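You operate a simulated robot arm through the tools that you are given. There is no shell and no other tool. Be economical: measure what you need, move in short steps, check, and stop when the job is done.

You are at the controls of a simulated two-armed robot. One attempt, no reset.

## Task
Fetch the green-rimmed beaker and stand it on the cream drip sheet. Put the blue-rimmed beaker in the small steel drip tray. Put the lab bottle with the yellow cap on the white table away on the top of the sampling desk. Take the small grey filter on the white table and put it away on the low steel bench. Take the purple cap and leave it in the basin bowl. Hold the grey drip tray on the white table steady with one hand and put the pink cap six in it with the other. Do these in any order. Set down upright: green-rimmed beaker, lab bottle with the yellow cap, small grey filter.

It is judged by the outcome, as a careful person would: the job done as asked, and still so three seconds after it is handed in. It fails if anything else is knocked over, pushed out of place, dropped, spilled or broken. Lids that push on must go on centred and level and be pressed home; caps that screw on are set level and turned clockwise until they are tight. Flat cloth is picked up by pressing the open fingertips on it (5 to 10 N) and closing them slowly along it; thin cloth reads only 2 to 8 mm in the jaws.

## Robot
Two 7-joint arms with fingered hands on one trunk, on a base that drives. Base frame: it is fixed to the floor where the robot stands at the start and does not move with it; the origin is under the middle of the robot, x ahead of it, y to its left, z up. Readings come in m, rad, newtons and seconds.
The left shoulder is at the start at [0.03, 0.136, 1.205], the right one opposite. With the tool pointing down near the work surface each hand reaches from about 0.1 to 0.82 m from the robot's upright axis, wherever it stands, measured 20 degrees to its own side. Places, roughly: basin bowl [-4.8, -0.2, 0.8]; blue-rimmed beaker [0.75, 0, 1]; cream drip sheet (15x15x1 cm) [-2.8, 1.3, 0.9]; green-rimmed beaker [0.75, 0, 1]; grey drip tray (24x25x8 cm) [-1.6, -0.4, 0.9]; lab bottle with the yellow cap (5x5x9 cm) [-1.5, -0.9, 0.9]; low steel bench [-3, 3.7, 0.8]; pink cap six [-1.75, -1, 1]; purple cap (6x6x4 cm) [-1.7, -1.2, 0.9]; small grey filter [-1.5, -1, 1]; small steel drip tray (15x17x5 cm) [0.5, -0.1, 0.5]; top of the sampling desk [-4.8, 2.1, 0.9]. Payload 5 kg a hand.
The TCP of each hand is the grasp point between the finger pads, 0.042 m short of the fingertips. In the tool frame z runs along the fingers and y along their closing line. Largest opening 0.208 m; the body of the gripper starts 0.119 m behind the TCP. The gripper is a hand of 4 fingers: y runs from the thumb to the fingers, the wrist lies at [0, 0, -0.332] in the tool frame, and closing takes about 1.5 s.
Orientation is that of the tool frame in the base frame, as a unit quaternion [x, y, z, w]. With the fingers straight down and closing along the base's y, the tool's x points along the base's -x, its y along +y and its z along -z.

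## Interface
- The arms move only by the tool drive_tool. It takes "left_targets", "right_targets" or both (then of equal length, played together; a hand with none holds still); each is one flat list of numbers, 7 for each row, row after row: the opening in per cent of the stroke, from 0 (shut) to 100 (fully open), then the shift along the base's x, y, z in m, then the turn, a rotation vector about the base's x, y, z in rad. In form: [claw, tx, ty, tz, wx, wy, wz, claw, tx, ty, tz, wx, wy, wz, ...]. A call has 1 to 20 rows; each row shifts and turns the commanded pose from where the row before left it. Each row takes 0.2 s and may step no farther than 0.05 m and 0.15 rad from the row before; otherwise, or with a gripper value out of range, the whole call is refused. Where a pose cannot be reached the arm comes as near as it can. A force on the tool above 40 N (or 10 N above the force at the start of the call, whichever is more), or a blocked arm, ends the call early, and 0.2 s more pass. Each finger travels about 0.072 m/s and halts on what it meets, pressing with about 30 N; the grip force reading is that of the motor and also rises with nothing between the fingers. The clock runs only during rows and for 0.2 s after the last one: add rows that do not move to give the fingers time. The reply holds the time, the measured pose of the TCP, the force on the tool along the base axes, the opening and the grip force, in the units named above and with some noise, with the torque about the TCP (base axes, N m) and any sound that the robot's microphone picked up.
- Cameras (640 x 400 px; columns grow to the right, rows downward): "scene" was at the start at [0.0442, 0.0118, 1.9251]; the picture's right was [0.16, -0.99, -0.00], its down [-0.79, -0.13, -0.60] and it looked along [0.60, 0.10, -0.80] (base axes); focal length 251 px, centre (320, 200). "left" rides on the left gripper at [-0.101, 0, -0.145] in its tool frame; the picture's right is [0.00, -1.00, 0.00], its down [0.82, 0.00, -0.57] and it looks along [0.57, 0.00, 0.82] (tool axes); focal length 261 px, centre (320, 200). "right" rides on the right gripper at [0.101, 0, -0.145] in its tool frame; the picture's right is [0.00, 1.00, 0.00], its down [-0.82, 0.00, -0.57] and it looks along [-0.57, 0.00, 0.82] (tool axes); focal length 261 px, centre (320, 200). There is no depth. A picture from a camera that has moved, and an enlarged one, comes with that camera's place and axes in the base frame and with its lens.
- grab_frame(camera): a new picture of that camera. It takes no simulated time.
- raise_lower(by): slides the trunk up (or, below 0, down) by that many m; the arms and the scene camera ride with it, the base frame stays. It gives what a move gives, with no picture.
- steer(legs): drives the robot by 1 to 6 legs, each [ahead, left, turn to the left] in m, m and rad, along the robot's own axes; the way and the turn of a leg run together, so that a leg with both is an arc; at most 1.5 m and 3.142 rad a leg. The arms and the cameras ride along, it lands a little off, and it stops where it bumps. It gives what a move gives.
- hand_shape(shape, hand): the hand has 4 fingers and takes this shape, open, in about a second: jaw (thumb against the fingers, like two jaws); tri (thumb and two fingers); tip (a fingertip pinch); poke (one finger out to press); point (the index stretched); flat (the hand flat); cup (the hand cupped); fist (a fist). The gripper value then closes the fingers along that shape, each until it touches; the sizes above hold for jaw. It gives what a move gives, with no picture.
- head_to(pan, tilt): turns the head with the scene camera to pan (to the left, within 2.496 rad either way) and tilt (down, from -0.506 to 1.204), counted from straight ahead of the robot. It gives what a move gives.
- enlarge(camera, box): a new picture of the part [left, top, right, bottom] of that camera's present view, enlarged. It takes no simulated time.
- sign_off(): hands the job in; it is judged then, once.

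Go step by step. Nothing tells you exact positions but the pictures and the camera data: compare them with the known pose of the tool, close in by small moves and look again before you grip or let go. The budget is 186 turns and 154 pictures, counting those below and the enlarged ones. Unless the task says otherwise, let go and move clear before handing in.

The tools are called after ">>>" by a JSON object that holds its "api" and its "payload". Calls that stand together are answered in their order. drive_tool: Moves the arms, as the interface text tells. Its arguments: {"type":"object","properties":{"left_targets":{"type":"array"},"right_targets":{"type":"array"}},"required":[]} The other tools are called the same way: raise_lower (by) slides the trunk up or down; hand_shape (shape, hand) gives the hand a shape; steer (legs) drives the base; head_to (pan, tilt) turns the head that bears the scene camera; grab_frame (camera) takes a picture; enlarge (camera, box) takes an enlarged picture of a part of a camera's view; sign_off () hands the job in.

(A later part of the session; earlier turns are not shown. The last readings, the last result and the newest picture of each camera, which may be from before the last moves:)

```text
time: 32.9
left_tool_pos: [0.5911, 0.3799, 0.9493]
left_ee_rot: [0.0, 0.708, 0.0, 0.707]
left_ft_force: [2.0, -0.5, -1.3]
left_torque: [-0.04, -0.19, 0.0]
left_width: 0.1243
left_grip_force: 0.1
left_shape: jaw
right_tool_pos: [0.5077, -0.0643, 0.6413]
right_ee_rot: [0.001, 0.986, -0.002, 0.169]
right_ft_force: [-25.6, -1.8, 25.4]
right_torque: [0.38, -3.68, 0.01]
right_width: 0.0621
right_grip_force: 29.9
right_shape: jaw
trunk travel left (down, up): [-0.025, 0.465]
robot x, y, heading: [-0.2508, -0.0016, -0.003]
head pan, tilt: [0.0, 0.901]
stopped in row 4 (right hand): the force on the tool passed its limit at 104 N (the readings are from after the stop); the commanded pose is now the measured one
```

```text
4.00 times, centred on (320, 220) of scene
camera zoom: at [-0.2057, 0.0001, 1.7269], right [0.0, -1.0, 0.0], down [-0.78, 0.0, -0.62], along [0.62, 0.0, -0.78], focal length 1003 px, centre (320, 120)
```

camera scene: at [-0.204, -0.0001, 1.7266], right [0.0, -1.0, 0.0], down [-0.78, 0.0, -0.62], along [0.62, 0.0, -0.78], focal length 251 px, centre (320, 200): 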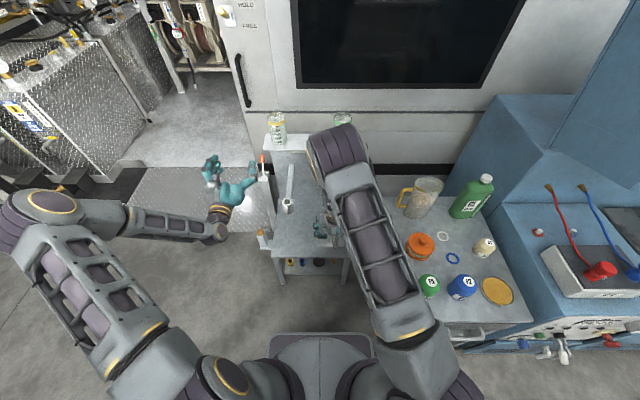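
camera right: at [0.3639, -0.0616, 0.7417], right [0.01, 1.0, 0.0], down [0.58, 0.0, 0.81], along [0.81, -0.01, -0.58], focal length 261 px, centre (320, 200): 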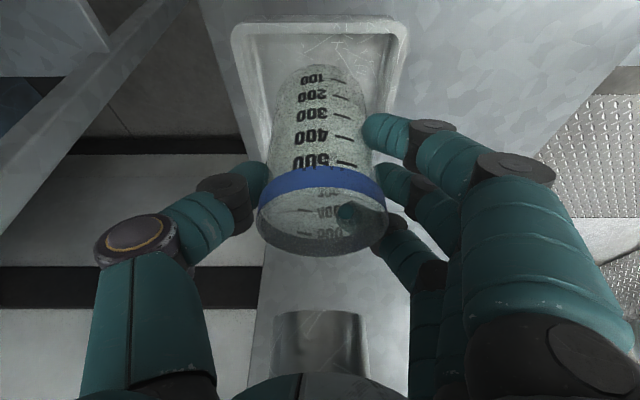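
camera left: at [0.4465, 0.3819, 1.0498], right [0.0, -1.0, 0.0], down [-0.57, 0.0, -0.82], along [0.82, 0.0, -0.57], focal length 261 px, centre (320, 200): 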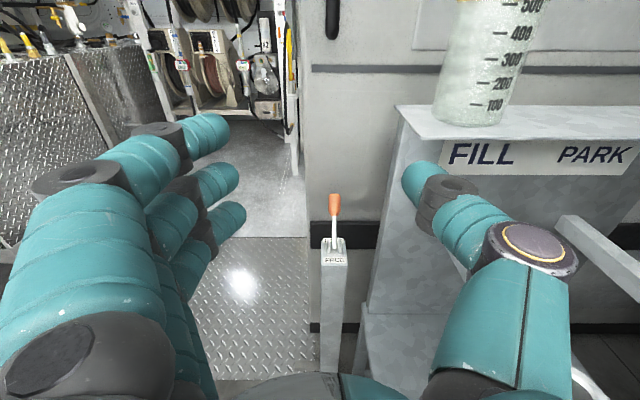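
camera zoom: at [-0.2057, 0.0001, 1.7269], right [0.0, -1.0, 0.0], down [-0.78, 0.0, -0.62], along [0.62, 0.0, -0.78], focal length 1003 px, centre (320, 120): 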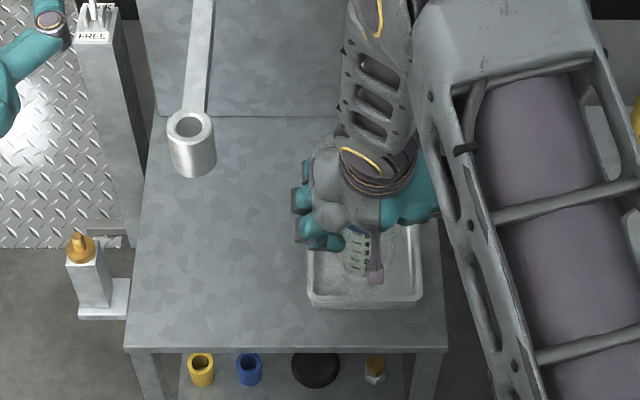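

The palm touched the spout; the beaker hasn't shifted in the grip. I back off 1.5 cm, and lower closer to the near side of the tray.

>>> {"api": "drive_tool", "payload": {"right_targets": [20, -0.015, 0, 0, 0, -0.01, 0, 20, 0, 0, 0, 0, 0, 0]}}

>>> {"api": "enlarge", "payload": {"camera": "right", "box": [220, 0, 420, 130]}}

>>> {"api": "grab_frame", "payload": {"camera": "right"}}

```text
time: 33.5
left_tool_pos: [0.5928, 0.3794, 0.9473]
left_ee_rot: [0.0, 0.707, 0.0, 0.707]
left_ft_force: [0.4, 0.1, 1.1]
left_torque: [0.03, 0.0, 0.02]
left_width: 0.1243
left_grip_force: 0.1
left_shape: jaw
right_tool_pos: [0.4954, -0.0636, 0.6399]
right_ee_rot: [0.001, 0.985, -0.002, 0.174]
right_ft_force: [-0.8, -0.2, -0.9]
right_torque: [0.0, 0.0, 0.02]
right_width: 0.0618
right_grip_force: 29.8
right_shape: jaw
trunk travel left (down, up): [-0.025, 0.465]
robot x, y, heading: [-0.2498, -0.0028, -0.005]
head pan, tilt: [0.0, 0.901]
```

```text
3.08 times, centred on (320, 65) of right
camera zoom: at [0.3503, -0.0616, 0.739], right [0.01, 1.0, 0.0], down [0.57, 0.0, 0.82], along [0.82, -0.01, -0.57], focal length 802 px, centre (320, 615)
```

zoom: 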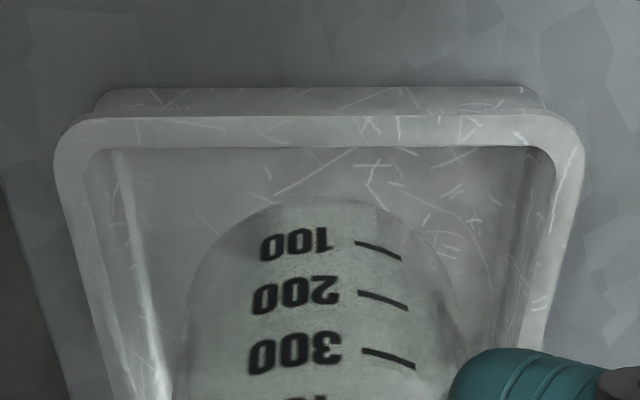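

```text
118 pictures are left
camera right: at [0.3503, -0.0616, 0.739], right [0.01, 1.0, 0.0], down [0.57, 0.0, 0.82], along [0.82, -0.01, -0.57], focal length 261 px, centre (320, 200)
```

right: 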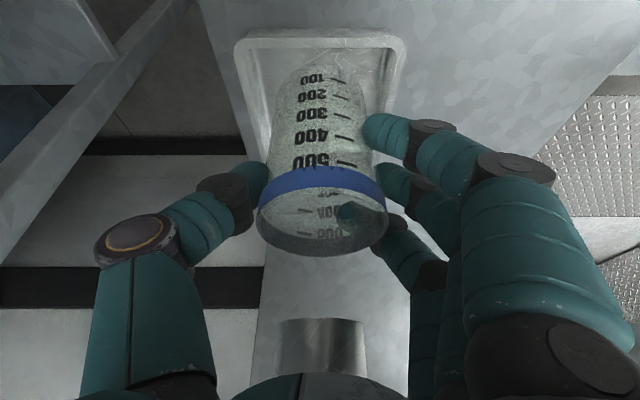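

Base near edge is just over the tray's near wall, so I'll step down and forward alternately (the hand's slope clears the spout as it descends).

>>> {"api": "drive_tool", "payload": {"right_targets": [20, 0, 0, -0.014, 0, 0, 0, 20, 0, 0, -0.014, 0, 0, 0, 20, 0.006, 0, 0, 0, 0, 0, 20, 0.006, 0, 0, 0, 0, 0, 20, 0, 0, -0.014, 0, 0, 0, 20, 0, 0, -0.012, 0, 0, 0, 20, 0.008, 0, 0, 0, 0, 0, 20, 0, 0, 0, 0, 0, 0]}}

>>> {"api": "enlarge", "payload": {"camera": "right", "box": [220, 0, 420, 130]}}

```text
time: 35.1
left_tool_pos: [0.5914, 0.38, 0.9479]
left_ee_rot: [0.001, 0.708, -0.001, 0.707]
left_ft_force: [1.4, 0.3, -0.7]
left_torque: [0.0, -0.07, -0.01]
left_width: 0.1246
left_grip_force: 0.1
left_shape: jaw
right_tool_pos: [0.5043, -0.0644, 0.5842]
right_ee_rot: [0.0, 0.985, -0.003, 0.17]
right_ft_force: [-20.5, 0.6, 12.6]
right_torque: [-0.03, -3.1, 0.06]
right_width: 0.0621
right_grip_force: 30.3
right_shape: jaw
trunk travel left (down, up): [-0.025, 0.465]
robot x, y, heading: [-0.2528, 0.0024, -0.005]
head pan, tilt: [0.0, 0.901]
stopped in row 7 (right hand): the force on the tool passed its limit at 46 N (the readings are from after the stop); the commanded pose is now the measured one
```

```text
3.08 times, centred on (320, 65) of right
camera zoom: at [0.3611, -0.0622, 0.6846], right [0.01, 1.0, 0.0], down [0.58, 0.0, 0.82], along [0.82, -0.01, -0.58], focal length 802 px, centre (320, 615)
```

zoom: 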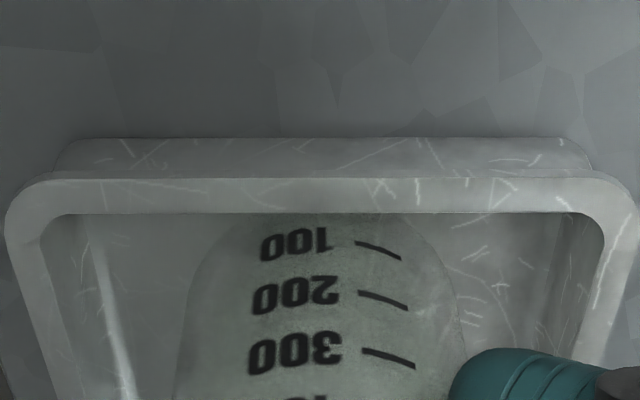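

>>> {"api": "drive_tool", "payload": {"right_targets": [20, -0.004, 0, 0, 0, -0.008, 0, 20, 0, 0, -0.007, 0, 0, 0, 20, 0, 0, 0, 0, 0, 0]}}

>>> {"api": "enlarge", "payload": {"camera": "right", "box": [220, 0, 420, 130]}}

>>> {"api": "enlarge", "payload": {"camera": "scene", "box": [280, 190, 380, 250]}}

```text
time: 35.9
left_tool_pos: [0.591, 0.3804, 0.9488]
left_ee_rot: [0.0, 0.708, -0.001, 0.707]
left_ft_force: [0.5, -0.6, -0.6]
left_torque: [0.06, -0.01, 0.0]
left_width: 0.1245
left_grip_force: 0.0
left_shape: jaw
right_tool_pos: [0.5032, -0.0631, 0.5772]
right_ee_rot: [0.001, 0.984, -0.002, 0.176]
right_ft_force: [-0.6, -0.2, -0.6]
right_torque: [0.01, -0.03, -0.01]
right_width: 0.062
right_grip_force: 30.3
right_shape: jaw
trunk travel left (down, up): [-0.025, 0.465]
robot x, y, heading: [-0.2504, -0.0014, 0.002]
head pan, tilt: [0.0, 0.901]
```

```text
3.08 times, centred on (320, 65) of right
camera zoom: at [0.3586, -0.0621, 0.6763], right [0.01, 1.0, 0.0], down [0.57, 0.0, 0.82], along [0.82, -0.01, -0.57], focal length 802 px, centre (320, 615)
```

zoom: 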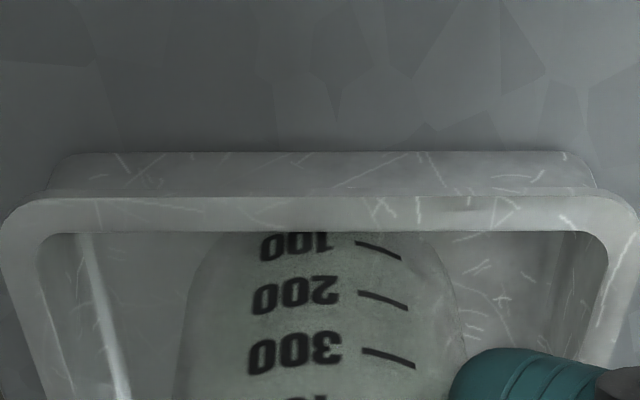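

```text
6.40 times, centred on (330, 220) of scene
camera zoom: at [-0.2042, -0.0002, 1.7266], right [0.0, -1.0, 0.0], down [-0.78, 0.0, -0.62], along [0.62, 0.0, -0.78], focal length 1605 px, centre (256, 72)
```

zoom: 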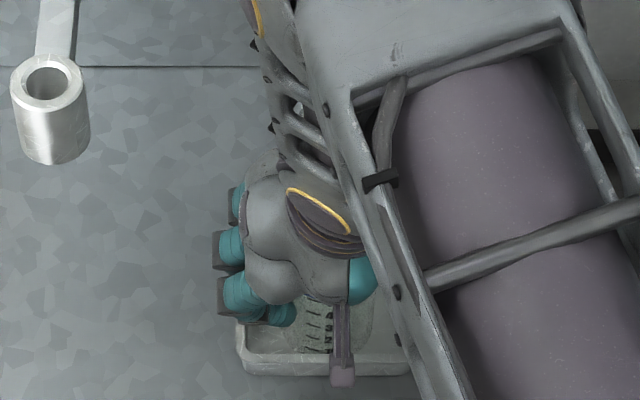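

Free of contact. Lowering in small steps until it touches the tray floor.

>>> {"api": "drive_tool", "payload": {"right_targets": [20, 0.001, 0, -0.005, 0, 0, 0, 20, 0, 0, -0.004, 0, 0, 0, 20, 0, 0, -0.003, 0, 0, 0, 20, 0, 0, 0, 0, 0, 0]}}

>>> {"api": "enlarge", "payload": {"camera": "right", "box": [220, 0, 420, 130]}}

```text
time: 36.9
left_tool_pos: [0.5899, 0.3794, 0.9489]
left_ee_rot: [0.0, 0.707, 0.0, 0.707]
left_ft_force: [0.2, 0.2, 0.1]
left_torque: [0.03, 0.0, 0.0]
left_width: 0.1244
left_grip_force: 0.0
left_shape: jaw
right_tool_pos: [0.5061, -0.0638, 0.5669]
right_ee_rot: [0.001, 0.984, -0.002, 0.177]
right_ft_force: [-1.3, -1.0, 16.2]
right_torque: [-0.01, -0.32, 0.06]
right_width: 0.0623
right_grip_force: 30.2
right_shape: jaw
trunk travel left (down, up): [-0.025, 0.465]
robot x, y, heading: [-0.2487, -0.0026, -0.005]
head pan, tilt: [0.0, 0.901]
```

```text
3.08 times, centred on (320, 65) of right
camera zoom: at [0.3602, -0.0618, 0.6656], right [0.01, 1.0, 0.0], down [0.57, 0.0, 0.82], along [0.82, -0.01, -0.57], focal length 802 px, centre (320, 615)
```

zoom: 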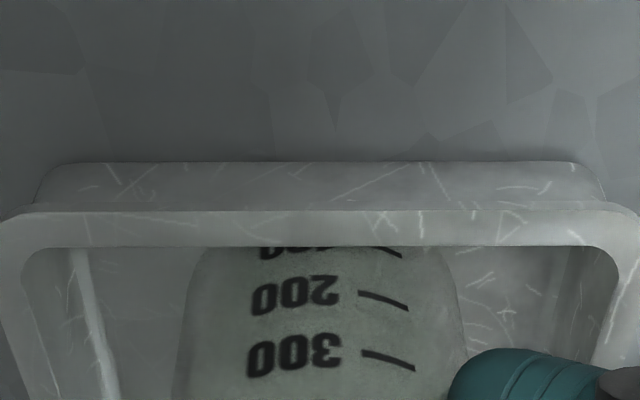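

Floor contact reached (16 N up). Levelling a touch and releasing gently.

>>> {"api": "drive_tool", "payload": {"right_targets": [20, 0, 0, 0.001, 0, 0.006, 0, 25, 0, 0, 0, 0, 0, 0, 30, 0, 0, 0, 0, 0, 0, 35, 0, 0, 0, 0, 0, 0, 42, 0, 0, 0, 0, 0, 0, 50, 0, 0, 0, 0, 0, 0, 55, 0, 0, 0, 0, 0, 0, 55, 0, 0, 0, 0, 0, 0]}}

>>> {"api": "grab_frame", "payload": {"camera": "right"}}

```text
time: 38.7
left_tool_pos: [0.5917, 0.3805, 0.9476]
left_ee_rot: [0.0, 0.707, 0.0, 0.707]
left_ft_force: [-0.5, 0.4, -0.7]
left_torque: [0.0, 0.0, -0.01]
left_width: 0.1244
left_grip_force: 0.1
left_shape: jaw
right_tool_pos: [0.5033, -0.0638, 0.5661]
right_ee_rot: [0.001, 0.985, -0.002, 0.173]
right_ft_force: [-2.6, 0.8, -2.9]
right_torque: [0.0, -0.56, -0.01]
right_width: 0.1132
right_grip_force: 0.1
right_shape: jaw
trunk travel left (down, up): [-0.025, 0.465]
robot x, y, heading: [-0.2521, 0.0008, -0.002]
head pan, tilt: [0.0, 0.901]
```

```text
113 pictures are left
camera right: at [0.3599, -0.0619, 0.6664], right [0.01, 1.0, 0.0], down [0.58, 0.0, 0.82], along [0.82, -0.01, -0.58], focal length 261 px, centre (320, 200)
```

right: 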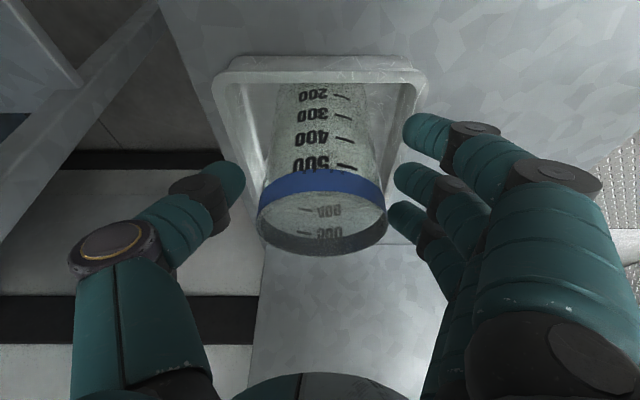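

Released and standing upright in the tray. Retreating back and up.

>>> {"api": "drive_tool", "payload": {"right_targets": [55, -0.02, 0, 0.005, 0, 0, 0, 55, -0.03, 0, 0.02, 0, 0, 0, 55, -0.03, 0, 0.035, 0, 0, 0, 55, -0.02, 0, 0.04, 0, 0, 0, 55, -0.01, 0, 0.048, 0, 0, 0, 55, 0, -0.01, 0.048, 0, 0, 0, 55, 0, -0.03, 0.04, 0, 0, 0, 55, 0, -0.03, 0.04, 0, 0, 0, 55, 0, -0.03, 0.04, 0, 0, 0, 55, 0, -0.03, 0.04, 0, 0, 0, 55, 0, -0.03, 0.04, 0, 0, 0]}}

>>> {"api": "enlarge", "payload": {"camera": "scene", "box": [240, 130, 400, 280]}}

```text
time: 41.1
left_tool_pos: [0.5908, 0.3795, 0.9502]
left_ee_rot: [0.0, 0.707, 0.0, 0.707]
left_ft_force: [0.3, 0.1, 0.8]
left_torque: [-0.02, 0.11, 0.06]
left_width: 0.1245
left_grip_force: 0.1
left_shape: jaw
right_tool_pos: [0.3927, -0.2248, 0.9601]
right_ee_rot: [-0.001, 0.985, -0.002, 0.173]
right_ft_force: [-1.1, -0.6, -0.1]
right_torque: [-0.01, -0.12, -0.01]
right_width: 0.1135
right_grip_force: 0.0
right_shape: jaw
trunk travel left (down, up): [-0.025, 0.465]
robot x, y, heading: [-0.2521, -0.0016, -0.003]
head pan, tilt: [0.0, 0.901]
```

```text
2.67 times, centred on (320, 205) of scene
camera zoom: at [-0.2058, -0.0015, 1.7267], right [0.0, -1.0, 0.0], down [-0.78, 0.0, -0.62], along [0.62, 0.0, -0.78], focal length 669 px, centre (320, 187)
```

zoom: 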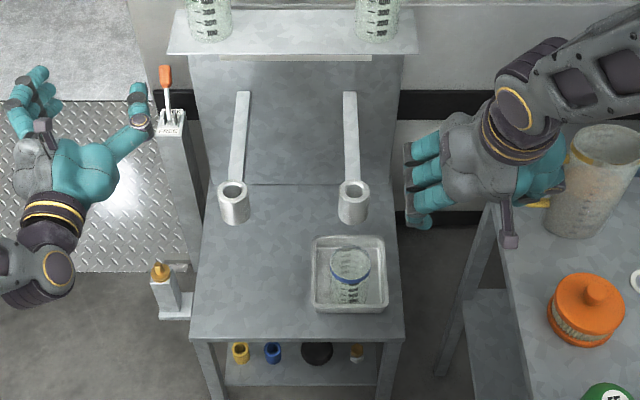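

Blue is in the tray. Now raise the trunk and bring the right hand above the green beaker.

>>> {"api": "raise_lower", "payload": {"by": 0.2}}

>>> {"api": "drive_tool", "payload": {"right_targets": [60, 0, 0, 0.03, 0, 0, 0, 60, 0, 0, 0.03, 0, 0, 0, 60, 0.0425, 0.0134, 0, 0, 0, 0, 60, 0.0425, 0.0134, 0, 0, 0, 0, 60, 0.0425, 0.0134, 0, 0, 0, 0, 60, 0.0425, 0.0134, 0, 0, 0, 0, 60, 0.0425, 0.0134, 0, 0, 0, 0, 60, 0.0425, 0.0134, 0, 0, 0, 0, 60, 0.0425, 0.0134, 0, 0, 0, 0, 60, 0.0425, 0.0134, 0, 0, 0, 0, 60, 0.0425, 0.0134, 0, 0, 0, 0, 60, 0, 0, 0, 0, 0, 0]}}

>>> {"api": "grab_frame", "payload": {"camera": "right"}}

```text
time: 43.2
left_tool_pos: [0.5919, 0.3798, 1.147]
left_ee_rot: [0.0, 0.708, 0.0, 0.707]
left_ft_force: [0.9, -0.1, 0.1]
left_torque: [-0.02, -0.01, 0.01]
left_width: 0.1243
left_grip_force: 0.1
left_shape: jaw
right_tool_pos: [0.3939, -0.2237, 1.1606]
right_ee_rot: [0.001, 0.985, -0.002, 0.173]
right_ft_force: [0.1, -0.1, 0.4]
right_torque: [0.01, -0.02, -0.03]
right_width: 0.1137
right_grip_force: 0.2
right_shape: jaw
trunk travel left (down, up): [-0.225, 0.265]
robot x, y, heading: [-0.2521, 0.0031, -0.001]
head pan, tilt: [0.0, 0.901]
```

```text
time: 45.8
left_tool_pos: [0.5899, 0.3783, 1.1498]
left_ee_rot: [0.0, 0.707, 0.001, 0.707]
left_ft_force: [-1.8, -1.0, 0.8]
left_torque: [0.01, 0.08, 0.08]
left_width: 0.1247
left_grip_force: 0.1
left_shape: jaw
right_tool_pos: [0.7731, -0.1044, 1.2226]
right_ee_rot: [0.001, 0.985, -0.001, 0.174]
right_ft_force: [-0.5, 0.0, 0.7]
right_torque: [0.08, -0.1, 0.04]
right_width: 0.1243
right_grip_force: 0.1
right_shape: jaw
trunk travel left (down, up): [-0.225, 0.265]
robot x, y, heading: [-0.2495, 0.002, -0.002]
head pan, tilt: [0.0, 0.901]
```

```text
111 pictures are left
camera right: at [0.6292, -0.1032, 1.3221], right [0.01, 1.0, 0.0], down [0.58, 0.0, 0.82], along [0.82, -0.01, -0.58], focal length 261 px, centre (320, 200)
```

right: 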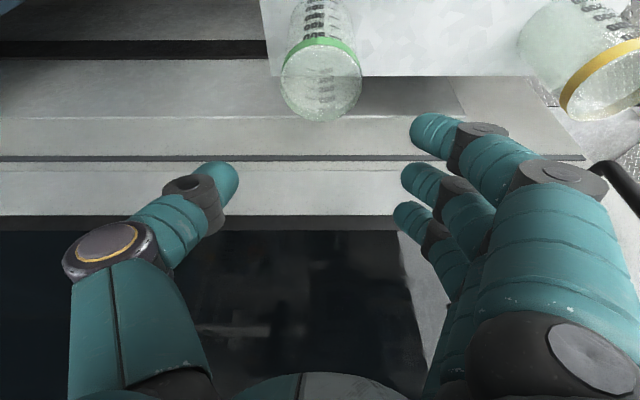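

>>> {"api": "drive_tool", "payload": {"right_targets": [60, 0.001, 0, -0.035, 0, 0, 0, 60, 0, 0, -0.035, 0, 0, 0, 60, 0, 0, -0.035, 0, 0, 0, 60, 0, 0, -0.03, 0, 0, 0, 60, 0, 0, -0.02, 0, 0, 0, 60, 0, 0, -0.01, 0, 0, 0, 60, 0, 0, 0, 0, 0, 0]}}

>>> {"api": "grab_frame", "payload": {"camera": "right"}}

```text
time: 47.4
left_tool_pos: [0.5925, 0.3792, 1.1486]
left_ee_rot: [0.0, 0.708, 0.0, 0.707]
left_ft_force: [-0.4, 0.5, -0.3]
left_torque: [-0.03, -0.01, -0.02]
left_width: 0.1245
left_grip_force: 0.1
left_shape: jaw
right_tool_pos: [0.7794, -0.1024, 1.054]
right_ee_rot: [0.001, 0.985, -0.002, 0.174]
right_ft_force: [0.4, -0.1, -0.5]
right_torque: [0.01, 0.01, 0.0]
right_width: 0.1244
right_grip_force: 0.0
right_shape: jaw
trunk travel left (down, up): [-0.225, 0.265]
robot x, y, heading: [-0.2499, 0.0001, -0.002]
head pan, tilt: [0.0, 0.901]
```

```text
110 pictures are left
camera right: at [0.6339, -0.1001, 1.1549], right [0.01, 1.0, 0.0], down [0.58, 0.0, 0.82], along [0.82, -0.01, -0.58], focal length 261 px, centre (320, 200)
```

right: 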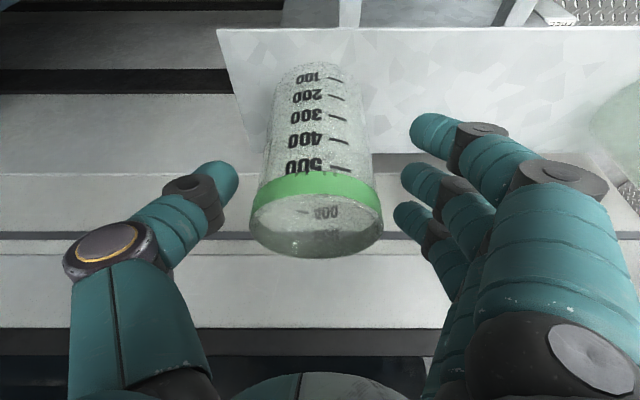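

Well aligned, same as the blue one. Closing, then lifting and pulling back.

>>> {"api": "drive_tool", "payload": {"right_targets": [50, 0, -0.001, 0, 0, 0, 0, 40, 0, 0, 0, 0, 0, 0, 30, 0, 0, 0, 0, 0, 0, 20, 0, 0, 0, 0, 0, 0, 20, 0, 0, 0, 0, 0, 0, 20, 0, 0, 0, 0, 0, 0, 20, 0, 0, 0.02, 0, 0, 0, 20, 0, 0, 0.04, 0, 0, 0, 20, 0, 0, 0.04, 0, 0, 0, 20, -0.04, -0.01, 0, 0, 0, 0, 20, -0.045, -0.01, 0, 0, 0, 0, 20, -0.045, -0.01, 0, 0, 0, 0, 20, -0.045, -0.01, 0, 0, 0, 0, 20, -0.045, -0.01, 0, 0, 0, 0, 20, -0.045, -0.01, 0, 0, 0, 0, 20, -0.045, -0.01, 0, 0, 0, 0, 20, -0.045, -0.01, 0, 0, 0, 0]}}

>>> {"api": "grab_frame", "payload": {"camera": "right"}}

>>> {"api": "head_to", "payload": {"pan": 2.4, "tilt": 0.5}}

>>> {"api": "grab_frame", "payload": {"camera": "scene"}}

>>> {"api": "head_to", "payload": {"pan": -2.4, "tilt": 0.5}}

>>> {"api": "grab_frame", "payload": {"camera": "scene"}}

```text
time: 51.0
left_tool_pos: [0.5901, 0.3797, 1.1488]
left_ee_rot: [0.001, 0.707, 0.0, 0.707]
left_ft_force: [-0.6, -0.7, 0.8]
left_torque: [-0.03, 0.04, 0.06]
left_width: 0.1244
left_grip_force: 0.1
left_shape: jaw
right_tool_pos: [0.4215, -0.1823, 1.1585]
right_ee_rot: [0.0, 0.985, -0.002, 0.175]
right_ft_force: [-0.7, -0.2, -0.8]
right_torque: [0.05, -0.05, 0.0]
right_width: 0.06
right_grip_force: 30.5
right_shape: jaw
trunk travel left (down, up): [-0.225, 0.265]
robot x, y, heading: [-0.2526, -0.0007, 0.001]
head pan, tilt: [0.0, 0.901]
```

```text
109 pictures are left
camera right: at [0.2767, -0.1821, 1.2574], right [0.01, 1.0, 0.0], down [0.57, 0.0, 0.82], along [0.82, 0.0, -0.57], focal length 261 px, centre (320, 200)
```

right: 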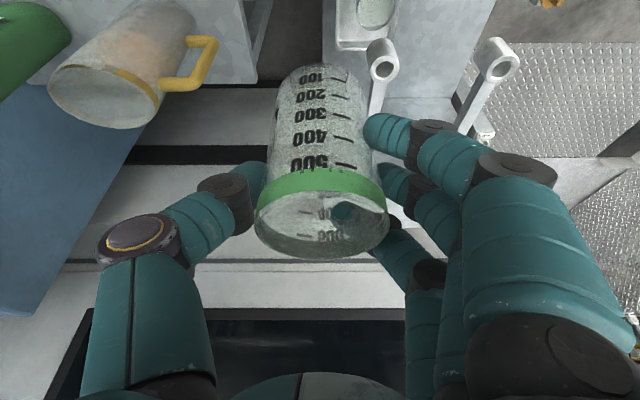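

```text
time: 53.2
left_tool_pos: [0.5911, 0.3803, 1.1481]
left_ee_rot: [0.0, 0.708, -0.001, 0.706]
left_ft_force: [0.2, -0.3, -0.8]
left_torque: [0.01, -0.02, -0.06]
left_width: 0.1246
left_grip_force: 0.0
left_shape: jaw
right_tool_pos: [0.4224, -0.1831, 1.1564]
right_ee_rot: [0.0, 0.985, -0.001, 0.172]
right_ft_force: [0.3, 0.2, -1.5]
right_torque: [0.03, 0.01, 0.01]
right_width: 0.0598
right_grip_force: 29.7
right_shape: jaw
trunk travel left (down, up): [-0.225, 0.265]
robot x, y, heading: [-0.2481, -0.0007, -0.002]
head pan, tilt: [2.4, 0.499]
```

```text
108 pictures are left
camera scene: at [-0.3468, 0.0614, 1.9605], right [0.68, 0.74, 0.0], down [0.35, -0.32, -0.88], along [-0.65, 0.59, -0.48], focal length 251 px, centre (320, 200)
```

scene: 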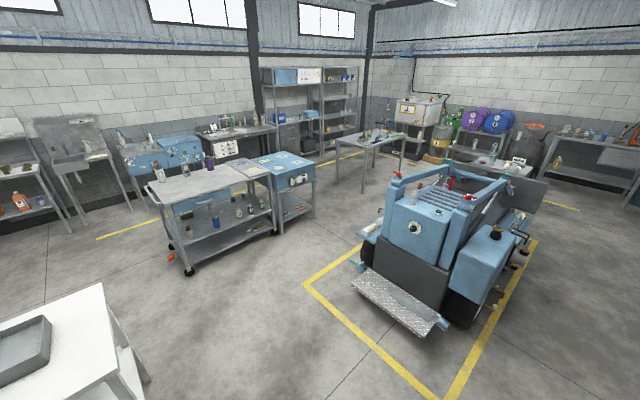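

```text
time: 57.0
left_tool_pos: [0.5915, 0.3797, 1.1478]
left_ee_rot: [0.0, 0.708, 0.0, 0.707]
left_ft_force: [1.1, -0.2, 0.7]
left_torque: [0.02, 0.01, 0.0]
left_width: 0.1245
left_grip_force: 0.1
left_shape: jaw
right_tool_pos: [0.4223, -0.1829, 1.1556]
right_ee_rot: [0.0, 0.985, -0.002, 0.173]
right_ft_force: [0.4, -0.1, -1.7]
right_torque: [0.02, -0.04, -0.04]
right_width: 0.0599
right_grip_force: 30.3
right_shape: jaw
trunk travel left (down, up): [-0.225, 0.265]
robot x, y, heading: [-0.2456, 0.0014, 0.0]
head pan, tilt: [-2.4, 0.499]
```

```text
107 pictures are left
camera scene: at [-0.3468, -0.0616, 1.9605], right [-0.67, 0.74, 0.0], down [0.35, 0.32, -0.88], along [-0.65, -0.59, -0.48], focal length 251 px, centre (320, 200)
```

scene: 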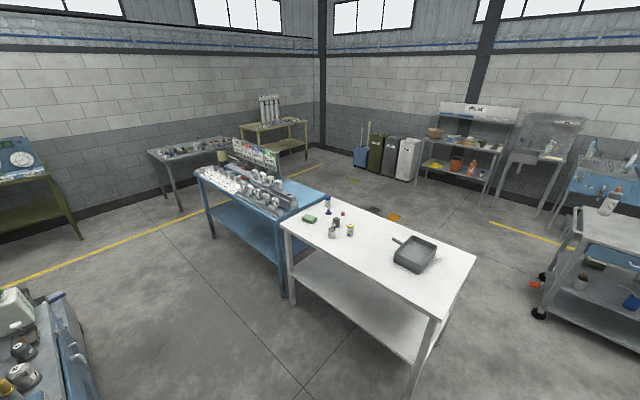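

Green beaker is held. The cart with the cream sheet is around (-2.8, 1.3), the white table spans x -1.3..-1.85. I tuck the arms in before driving.

>>> {"api": "drive_tool", "payload": {"left_targets": [60, 0, 0, 0, 0, 0.1428, 0, 60, 0, 0, 0, 0, 0.1428, 0, 60, 0, 0, 0, 0, 0.1428, 0, 60, 0, 0, 0, 0, 0.1428, 0, 60, 0, 0, 0, 0, 0.1428, 0, 60, -0.02, 0, 0, 0, 0.1428, 0, 60, -0.02, 0, 0, 0, 0.1428, 0, 60, -0.02, 0, 0, 0, 0.1428, 0, 60, -0.03, 0, 0, 0, 0.1428, 0, 60, -0.04, 0, 0, 0, 0.1428, 0, 60, -0.04, 0, 0, 0, 0.1428, 0, 60, -0.04, 0, 0, 0, 0, 0, 60, -0.04, 0, 0, 0, 0, 0, 60, -0.04, 0, 0, 0, 0, 0, 60, -0.04, 0, 0, 0, 0, 0], "right_targets": [20, 0, 0, 0.01, 0, 0, 0, 20, 0, 0, 0.01, 0, 0, 0, 20, 0, 0, 0.01, 0, 0, 0, 20, -0.02, -0.005, 0.01, 0, 0, 0, 20, -0.02, -0.005, 0.01, 0, 0, 0, 20, -0.02, -0.005, 0, 0, 0, 0, 20, -0.02, -0.005, 0, 0, 0, 0, 20, -0.02, -0.005, 0, 0, 0, 0, 20, -0.02, -0.005, 0, 0, 0, 0, 20, -0.02, -0.005, 0, 0, 0, 0, 20, -0.02, -0.005, 0, 0, 0, 0, 20, -0.02, -0.005, 0, 0, 0, 0, 20, -0.02, -0.005, 0, 0, 0, 0, 20, -0.02, -0.005, 0, 0, 0, 0, 20, 0, 0, 0, 0, 0, 0]}}

>>> {"api": "head_to", "payload": {"pan": 0.0, "tilt": 0.8}}

>>> {"api": "grab_frame", "payload": {"camera": "scene"}}

```text
time: 60.2
left_tool_pos: [0.2595, 0.3821, 1.1454]
left_ee_rot: [-0.001, 1.0, -0.001, 0.0]
left_ft_force: [-0.8, 0.8, 0.0]
left_torque: [-0.12, -0.12, 0.01]
left_width: 0.1244
left_grip_force: 0.1
left_shape: jaw
right_tool_pos: [0.2037, -0.2382, 1.2061]
right_ee_rot: [0.001, 0.985, -0.003, 0.172]
right_ft_force: [-0.5, 0.8, -0.6]
right_torque: [-0.06, -0.09, -0.04]
right_width: 0.0599
right_grip_force: 29.9
right_shape: jaw
trunk travel left (down, up): [-0.225, 0.265]
robot x, y, heading: [-0.2518, -0.0031, 0.001]
head pan, tilt: [-2.4, 0.499]
```

```text
time: 62.4
left_tool_pos: [0.2607, 0.3817, 1.1443]
left_ee_rot: [0.0, 1.0, 0.0, 0.0]
left_ft_force: [-0.1, 0.6, 0.1]
left_torque: [0.04, -0.02, 0.0]
left_width: 0.1247
left_grip_force: 0.1
left_shape: jaw
right_tool_pos: [0.2043, -0.2391, 1.2051]
right_ee_rot: [0.0, 0.985, -0.002, 0.172]
right_ft_force: [0.1, -0.1, -0.8]
right_torque: [0.02, 0.0, 0.01]
right_width: 0.0597
right_grip_force: 30.3
right_shape: jaw
trunk travel left (down, up): [-0.225, 0.265]
robot x, y, heading: [-0.2512, -0.0017, -0.003]
head pan, tilt: [0.0, 0.799]
```

```text
106 pictures are left
camera scene: at [-0.1993, -0.0004, 1.9345], right [0.0, -1.0, 0.0], down [-0.72, 0.0, -0.7], along [0.7, 0.0, -0.72], focal length 251 px, centre (320, 200)
```

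scene: 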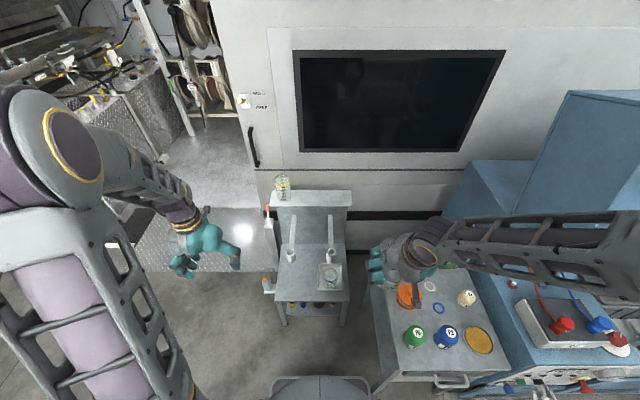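

>>> {"api": "steer", "payload": {"legs": [[-0.4, 0.4, 0], [0, 0, 1.571], [0, 0, 1.571]]}}

>>> {"api": "head_to", "payload": {"pan": 0.0, "tilt": 0.45}}

>>> {"api": "grab_frame", "payload": {"camera": "scene"}}

```text
time: 73.3
left_tool_pos: [-1.1656, 0.0246, 1.1448]
left_ee_rot: [1.0, -0.001, -0.001, -0.001]
left_ft_force: [-0.4, 0.1, 0.8]
left_torque: [0.04, 0.02, -0.01]
left_width: 0.1248
left_grip_force: 0.2
left_shape: jaw
right_tool_pos: [-1.1072, 0.6431, 1.2059]
right_ee_rot: [0.985, -0.002, -0.171, -0.002]
right_ft_force: [0.1, -0.1, -0.7]
right_torque: [0.0, -0.03, -0.01]
right_width: 0.0596
right_grip_force: 29.7
right_shape: jaw
trunk travel left (down, up): [-0.225, 0.265]
robot x, y, heading: [-0.6554, 0.4042, 3.138]
head pan, tilt: [0.0, 0.799]
```

```text
time: 74.2
left_tool_pos: [-1.1655, 0.0238, 1.1448]
left_ee_rot: [1.0, -0.001, 0.0, -0.001]
left_ft_force: [0.0, 0.5, -0.1]
left_torque: [0.02, -0.03, -0.03]
left_width: 0.1247
left_grip_force: 0.0
left_shape: jaw
right_tool_pos: [-1.1087, 0.6421, 1.2038]
right_ee_rot: [0.985, -0.001, -0.171, -0.001]
right_ft_force: [-0.9, 0.3, -1.4]
right_torque: [0.0, 0.01, 0.0]
right_width: 0.0597
right_grip_force: 30.2
right_shape: jaw
trunk travel left (down, up): [-0.225, 0.265]
robot x, y, heading: [-0.6532, 0.3996, 3.139]
head pan, tilt: [0.0, 0.45]
```

```text
105 pictures are left
camera scene: at [-0.7149, 0.4034, 1.9649], right [0.0, 1.0, 0.0], down [0.44, 0.0, -0.9], along [-0.9, 0.0, -0.44], focal length 251 px, centre (320, 200)
```

scene: 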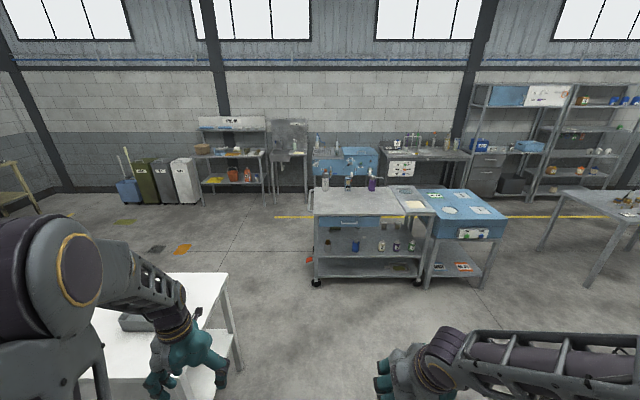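

>>> {"api": "steer", "payload": {"legs": [[1.2, 0, 0], [0.3, -0.7, 0]]}}

>>> {"api": "head_to", "payload": {"pan": -0.2, "tilt": 0.9}}

>>> {"api": "grab_frame", "payload": {"camera": "scene"}}

```text
time: 84.0
left_tool_pos: [-2.6698, 0.7486, 1.1462]
left_ee_rot: [1.0, -0.003, 0.0, 0.0]
left_ft_force: [0.0, 0.0, 0.5]
left_torque: [-0.04, -0.01, 0.04]
left_width: 0.1247
left_grip_force: 0.2
left_shape: jaw
right_tool_pos: [-2.6084, 1.367, 1.2052]
right_ee_rot: [0.985, -0.004, -0.171, -0.002]
right_ft_force: [-0.6, 0.0, -0.5]
right_torque: [-0.01, 0.02, 0.01]
right_width: 0.0594
right_grip_force: 30.1
right_shape: jaw
trunk travel left (down, up): [-0.225, 0.265]
robot x, y, heading: [-2.1577, 1.1208, 3.13]
head pan, tilt: [0.0, 0.45]
```

```text
time: 84.9
left_tool_pos: [-2.6712, 0.747, 1.1446]
left_ee_rot: [1.0, -0.003, 0.0, -0.001]
left_ft_force: [0.3, 0.2, -1.3]
left_torque: [0.02, 0.02, 0.02]
left_width: 0.1248
left_grip_force: 0.1
left_shape: jaw
right_tool_pos: [-2.609, 1.3663, 1.2052]
right_ee_rot: [0.985, -0.004, -0.172, -0.002]
right_ft_force: [0.2, -0.2, -0.9]
right_torque: [-0.03, 0.01, 0.0]
right_width: 0.0593
right_grip_force: 30.5
right_shape: jaw
trunk travel left (down, up): [-0.225, 0.265]
robot x, y, heading: [-2.1528, 1.1245, 3.13]
head pan, tilt: [-0.201, 0.901]
```

```text
104 pictures are left
camera scene: at [-2.1994, 1.1393, 1.9267], right [0.21, 0.98, 0.0], down [0.77, -0.16, -0.62], along [-0.61, 0.13, -0.78], focal length 251 px, centre (320, 200)
```

scene: 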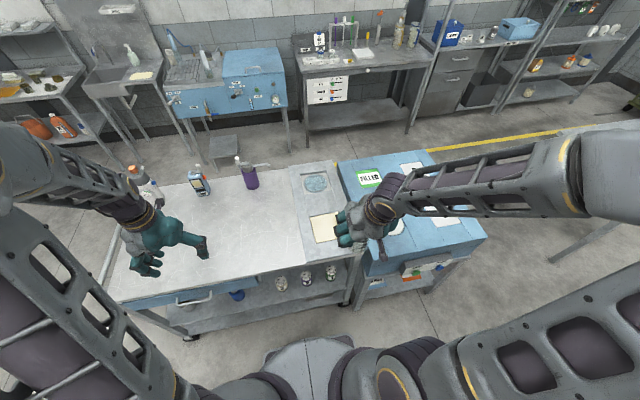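

>>> {"api": "enlarge", "payload": {"camera": "scene", "box": [260, 150, 420, 260]}}

>>> {"api": "grab_frame", "payload": {"camera": "right"}}

```text
3.64 times, centred on (340, 205) of scene
camera zoom: at [-2.1994, 1.1393, 1.9267], right [0.21, 0.98, 0.0], down [0.77, -0.16, -0.62], along [-0.61, 0.13, -0.78], focal length 912 px, centre (247, 182)
```

zoom: 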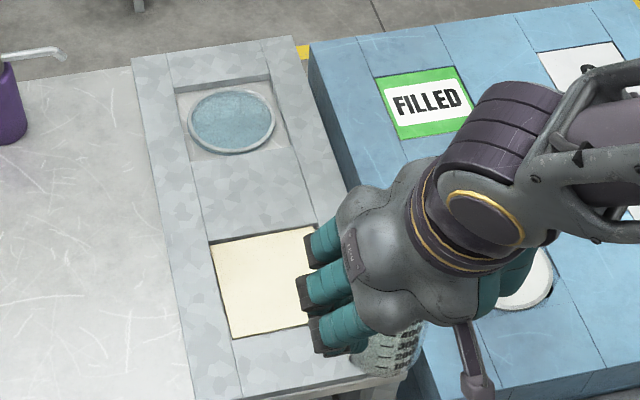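

```text
102 pictures are left
camera right: at [-2.4651, 1.365, 1.3062], right [-0.01, -1.0, 0.0], down [-0.58, 0.01, 0.81], along [-0.81, 0.01, -0.58], focal length 261 px, centre (320, 200)
```

right: 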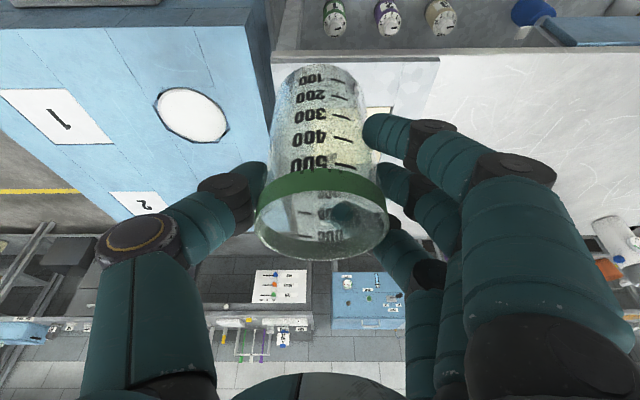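

>>> {"api": "drive_tool", "payload": {"right_targets": [20, -0.0373, -0.0095, 0, 0, 0, 0, 20, -0.0373, -0.0095, 0, 0, 0, 0, 20, -0.0373, -0.0095, 0, 0, 0, 0, 20, -0.0373, -0.0095, 0, 0, 0, 0, 20, -0.0373, -0.0095, -0.02, 0, 0, 0, 20, -0.0373, -0.0095, -0.03, 0, 0, 0, 20, 0, 0, -0.03, 0, 0, 0, 20, 0, 0, 0, 0, 0, 0]}}

>>> {"api": "enlarge", "payload": {"camera": "scene", "box": [260, 150, 420, 260]}}

>>> {"api": "grab_frame", "payload": {"camera": "right"}}

```text
time: 86.7
left_tool_pos: [-2.6707, 0.7483, 1.1453]
left_ee_rot: [1.0, -0.004, -0.001, 0.0]
left_ft_force: [0.6, -0.3, 0.2]
left_torque: [0.01, -0.02, 0.0]
left_width: 0.1247
left_grip_force: 0.0
left_shape: jaw
right_tool_pos: [-2.8344, 1.3073, 1.1231]
right_ee_rot: [0.985, -0.005, -0.171, -0.002]
right_ft_force: [-0.6, 0.1, -0.8]
right_torque: [0.03, 0.0, 0.0]
right_width: 0.0594
right_grip_force: 29.8
right_shape: jaw
trunk travel left (down, up): [-0.225, 0.265]
robot x, y, heading: [-2.1533, 1.1269, 3.131]
head pan, tilt: [-0.201, 0.901]
```

```text
3.64 times, centred on (340, 205) of scene
camera zoom: at [-2.1997, 1.1391, 1.9266], right [0.21, 0.98, 0.0], down [0.77, -0.16, -0.62], along [-0.61, 0.13, -0.78], focal length 912 px, centre (247, 182)
```

zoom: 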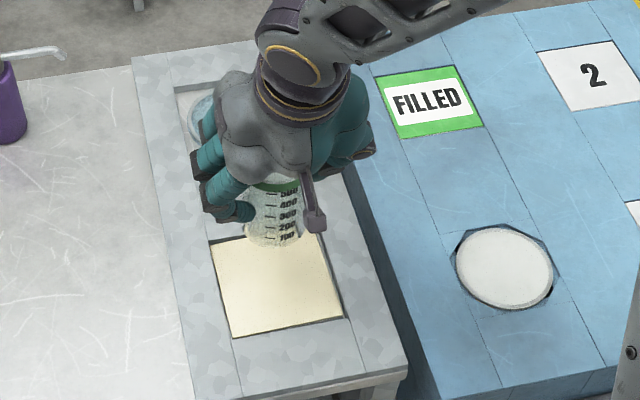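

```text
100 pictures are left
camera right: at [-2.6901, 1.3069, 1.2255], right [-0.01, -1.0, 0.0], down [-0.58, 0.01, 0.81], along [-0.81, 0.01, -0.58], focal length 261 px, centre (320, 200)
```

right: 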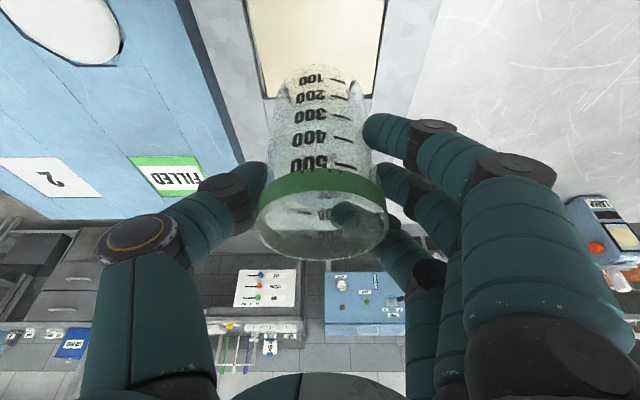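

Sheet centre ≈ (-2.813, 1.311), z≈0.925. Centring and lowering the beaker onto it.

>>> {"api": "drive_tool", "payload": {"right_targets": [20, 0.014, 0.001, -0.02, 0, 0, 0, 20, 0, 0, -0.03, 0, 0, 0, 20, 0, 0, -0.025, 0, 0, 0, 20, 0, 0, -0.008, 0, 0, 0, 20, 0, 0, 0, 0, 0, 0]}}

>>> {"api": "enlarge", "payload": {"camera": "scene", "box": [260, 150, 420, 260]}}

>>> {"api": "grab_frame", "payload": {"camera": "right"}}

```text
time: 87.9
left_tool_pos: [-2.6695, 0.747, 1.1458]
left_ee_rot: [1.0, -0.005, 0.0, -0.001]
left_ft_force: [-0.7, 0.5, 0.2]
left_torque: [0.02, 0.03, -0.02]
left_width: 0.1247
left_grip_force: 0.1
left_shape: jaw
right_tool_pos: [-2.8184, 1.3109, 1.0416]
right_ee_rot: [0.985, -0.005, -0.171, -0.003]
right_ft_force: [1.2, -1.3, -0.5]
right_torque: [-0.01, -0.02, 0.01]
right_width: 0.0592
right_grip_force: 29.9
right_shape: jaw
trunk travel left (down, up): [-0.225, 0.265]
robot x, y, heading: [-2.1578, 1.1226, 3.133]
head pan, tilt: [-0.201, 0.901]
```

```text
3.64 times, centred on (340, 205) of scene
camera zoom: at [-2.1993, 1.1395, 1.9266], right [0.21, 0.98, 0.0], down [0.77, -0.16, -0.62], along [-0.61, 0.13, -0.78], focal length 912 px, centre (247, 182)
```

zoom: 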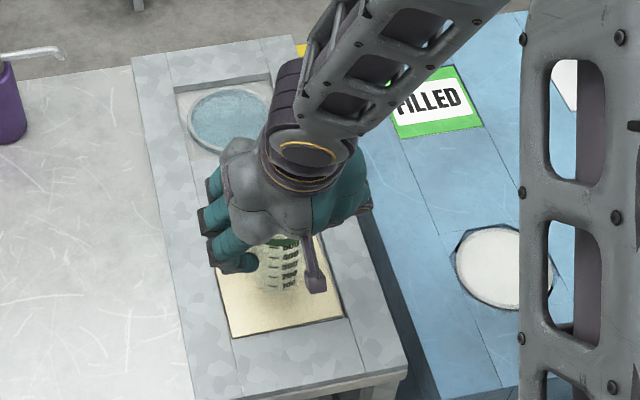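

```text
98 pictures are left
camera right: at [-2.6747, 1.3089, 1.1422], right [-0.01, -1.0, 0.0], down [-0.58, 0.01, 0.81], along [-0.81, 0.01, -0.58], focal length 261 px, centre (320, 200)
```

right: 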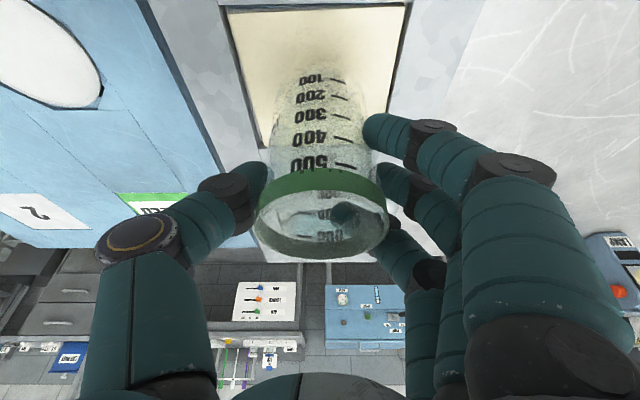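

>>> {"api": "drive_tool", "payload": {"right_targets": [20, 0, 0, -0.005, 0, 0, 0, 20, 0, 0, -0.004, 0, 0, 0, 20, 0, 0, -0.003, 0, 0, 0, 20, 0, 0, -0.002, 0, 0, 0, 20, 0, 0, 0, 0, 0, 0]}}

```text
time: 89.1
left_tool_pos: [-2.6709, 0.7479, 1.1449]
left_ee_rot: [1.0, -0.004, 0.0, -0.001]
left_ft_force: [-0.6, -0.6, -0.1]
left_torque: [0.01, -0.03, 0.01]
left_width: 0.1245
left_grip_force: 0.1
left_shape: jaw
right_tool_pos: [-2.8183, 1.3092, 1.0289]
right_ee_rot: [0.985, -0.004, -0.171, -0.003]
right_ft_force: [-0.2, -0.8, -0.7]
right_torque: [-0.01, -0.01, -0.03]
right_width: 0.0592
right_grip_force: 30.3
right_shape: jaw
trunk travel left (down, up): [-0.225, 0.265]
robot x, y, heading: [-2.1572, 1.1254, 3.128]
head pan, tilt: [-0.201, 0.901]
```

>>> {"api": "drive_tool", "payload": {"right_targets": [20, 0, 0, -0.003, 0, 0, 0, 20, 0, 0, -0.002, 0, 0, 0, 20, 0, 0, -0.002, 0, 0, 0, 20, 0, 0, 0, 0, 0, 0]}}

>>> {"api": "enlarge", "payload": {"camera": "right", "box": [220, 0, 420, 130]}}

```text
time: 90.1
left_tool_pos: [-2.6705, 0.7473, 1.1444]
left_ee_rot: [1.0, -0.004, -0.001, -0.001]
left_ft_force: [0.5, 0.2, -0.8]
left_torque: [-0.05, -0.02, 0.04]
left_width: 0.1246
left_grip_force: 0.0
left_shape: jaw
right_tool_pos: [-2.8185, 1.3117, 1.022]
right_ee_rot: [0.985, -0.005, -0.17, -0.002]
right_ft_force: [0.2, 0.5, -1.3]
right_torque: [-0.03, 0.02, 0.01]
right_width: 0.0595
right_grip_force: 30.6
right_shape: jaw
trunk travel left (down, up): [-0.225, 0.265]
robot x, y, heading: [-2.1548, 1.1196, 3.133]
head pan, tilt: [-0.201, 0.901]
```

```text
3.08 times, centred on (320, 65) of right
camera zoom: at [-2.6746, 1.3091, 1.1222], right [-0.01, -1.0, 0.0], down [-0.58, 0.01, 0.81], along [-0.81, 0.01, -0.58], focal length 802 px, centre (320, 615)
```

zoom: 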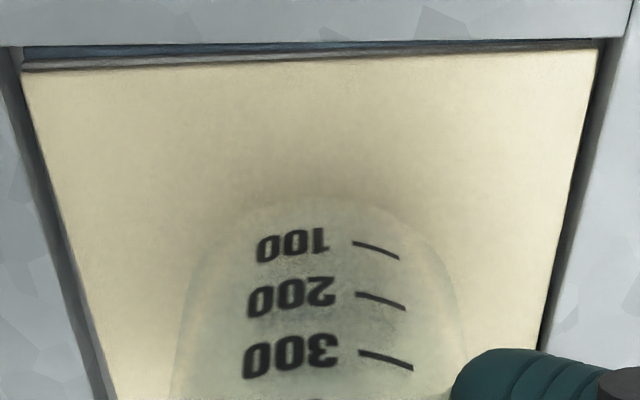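

>>> {"api": "drive_tool", "payload": {"right_targets": [20, 0, 0, -0.003, 0, 0, 0, 20, 0, 0, -0.003, 0, 0, 0, 20, 0, 0, -0.003, 0, 0, 0, 20, 0, 0, -0.003, 0, 0, 0, 20, 0, 0, 0, 0, 0, 0]}}

>>> {"api": "enlarge", "payload": {"camera": "right", "box": [220, 0, 420, 130]}}

```text
time: 91.3
left_tool_pos: [-2.6696, 0.7476, 1.1456]
left_ee_rot: [1.0, -0.005, -0.001, 0.0]
left_ft_force: [-0.3, 0.1, 0.3]
left_torque: [-0.03, 0.06, 0.0]
left_width: 0.1244
left_grip_force: 0.0
left_shape: jaw
right_tool_pos: [-2.8185, 1.3105, 1.0105]
right_ee_rot: [0.985, -0.005, -0.17, -0.003]
right_ft_force: [-0.7, 0.3, -0.5]
right_torque: [-0.05, 0.01, 0.0]
right_width: 0.0594
right_grip_force: 30.0
right_shape: jaw
trunk travel left (down, up): [-0.225, 0.265]
robot x, y, heading: [-2.1515, 1.1236, 3.127]
head pan, tilt: [-0.201, 0.901]
```

```text
3.08 times, centred on (320, 65) of right
camera zoom: at [-2.6742, 1.3092, 1.1098], right [-0.01, -1.0, 0.0], down [-0.58, 0.01, 0.81], along [-0.81, 0.01, -0.58], focal length 802 px, centre (320, 615)
```

zoom: 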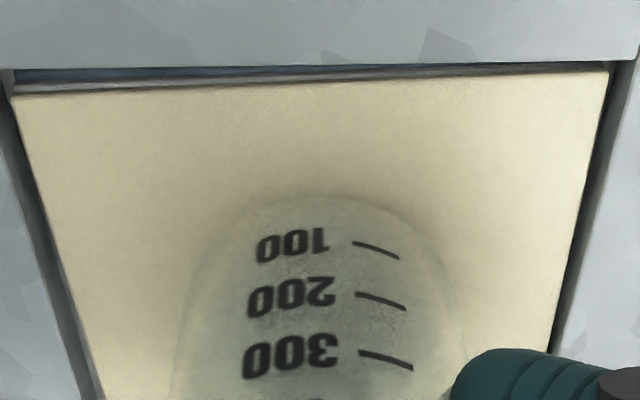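

>>> {"api": "drive_tool", "payload": {"right_targets": [20, 0, 0, -0.003, 0, 0, 0, 20, 0, 0, -0.003, 0, 0, 0, 20, 0, 0, -0.002, 0, 0, 0, 20, 0, 0, 0, 0, 0, 0]}}

```text
time: 92.3
left_tool_pos: [-2.6702, 0.7482, 1.1449]
left_ee_rot: [1.0, -0.004, 0.0, -0.001]
left_ft_force: [-0.1, -0.5, -0.4]
left_torque: [0.0, 0.04, -0.01]
left_width: 0.1248
left_grip_force: 0.0
left_shape: jaw
right_tool_pos: [-2.819, 1.3112, 1.0023]
right_ee_rot: [0.985, -0.005, -0.171, -0.003]
right_ft_force: [-0.6, -1.3, 3.5]
right_torque: [-0.06, -0.05, -0.02]
right_width: 0.0595
right_grip_force: 29.8
right_shape: jaw
trunk travel left (down, up): [-0.225, 0.265]
robot x, y, heading: [-2.1558, 1.1277, 3.134]
head pan, tilt: [-0.201, 0.901]
```

Contact. Settling 2 mm and releasing, then retreating up along the hand's slope.

>>> {"api": "drive_tool", "payload": {"right_targets": [20, 0, 0, -0.0015, 0, 0, 0, 25, 0, 0, 0, 0, 0, 0, 30, 0, 0, 0, 0, 0, 0, 35, 0, 0, 0, 0, 0, 0, 42, 0, 0, 0, 0, 0, 0, 50, 0, 0, 0, 0, 0, 0, 60, 0, 0, 0, 0, 0, 0, 60, 0, 0, 0, 0, 0, 0, 60, 0.01, 0, 0.027, 0, 0, 0, 60, 0.015, 0, 0.04, 0, 0, 0, 60, 0.015, 0, 0.04, 0, 0, 0, 60, 0.015, 0, 0.04, 0, 0, 0, 60, 0.04, 0, 0.02, 0, 0, 0, 60, 0.04, 0, 0, 0, 0, 0, 60, 0.04, 0, 0, 0, 0, 0]}}

>>> {"api": "enlarge", "payload": {"camera": "scene", "box": [260, 150, 420, 260]}}

```text
time: 95.5
left_tool_pos: [-2.6668, 0.7475, 1.1464]
left_ee_rot: [1.0, -0.005, -0.001, -0.001]
left_ft_force: [0.0, 0.6, 1.1]
left_torque: [-0.03, 0.1, 0.02]
left_width: 0.1248
left_grip_force: 0.0
left_shape: jaw
right_tool_pos: [-2.6388, 1.3102, 1.1677]
right_ee_rot: [0.985, -0.005, -0.172, -0.003]
right_ft_force: [1.0, 0.8, -0.3]
right_torque: [-0.02, 0.14, 0.02]
right_width: 0.1243
right_grip_force: 0.0
right_shape: jaw
trunk travel left (down, up): [-0.225, 0.265]
robot x, y, heading: [-2.1563, 1.1252, 3.13]
head pan, tilt: [-0.201, 0.901]
```

```text
3.64 times, centred on (340, 205) of scene
camera zoom: at [-2.1962, 1.1398, 1.9267], right [0.21, 0.98, 0.0], down [0.77, -0.16, -0.62], along [-0.61, 0.13, -0.78], focal length 912 px, centre (247, 182)
```

zoom: 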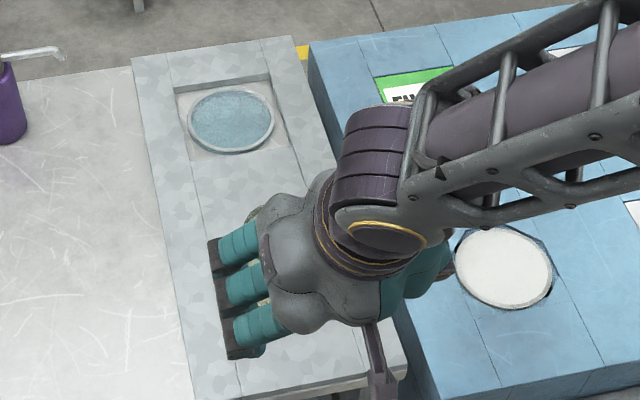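

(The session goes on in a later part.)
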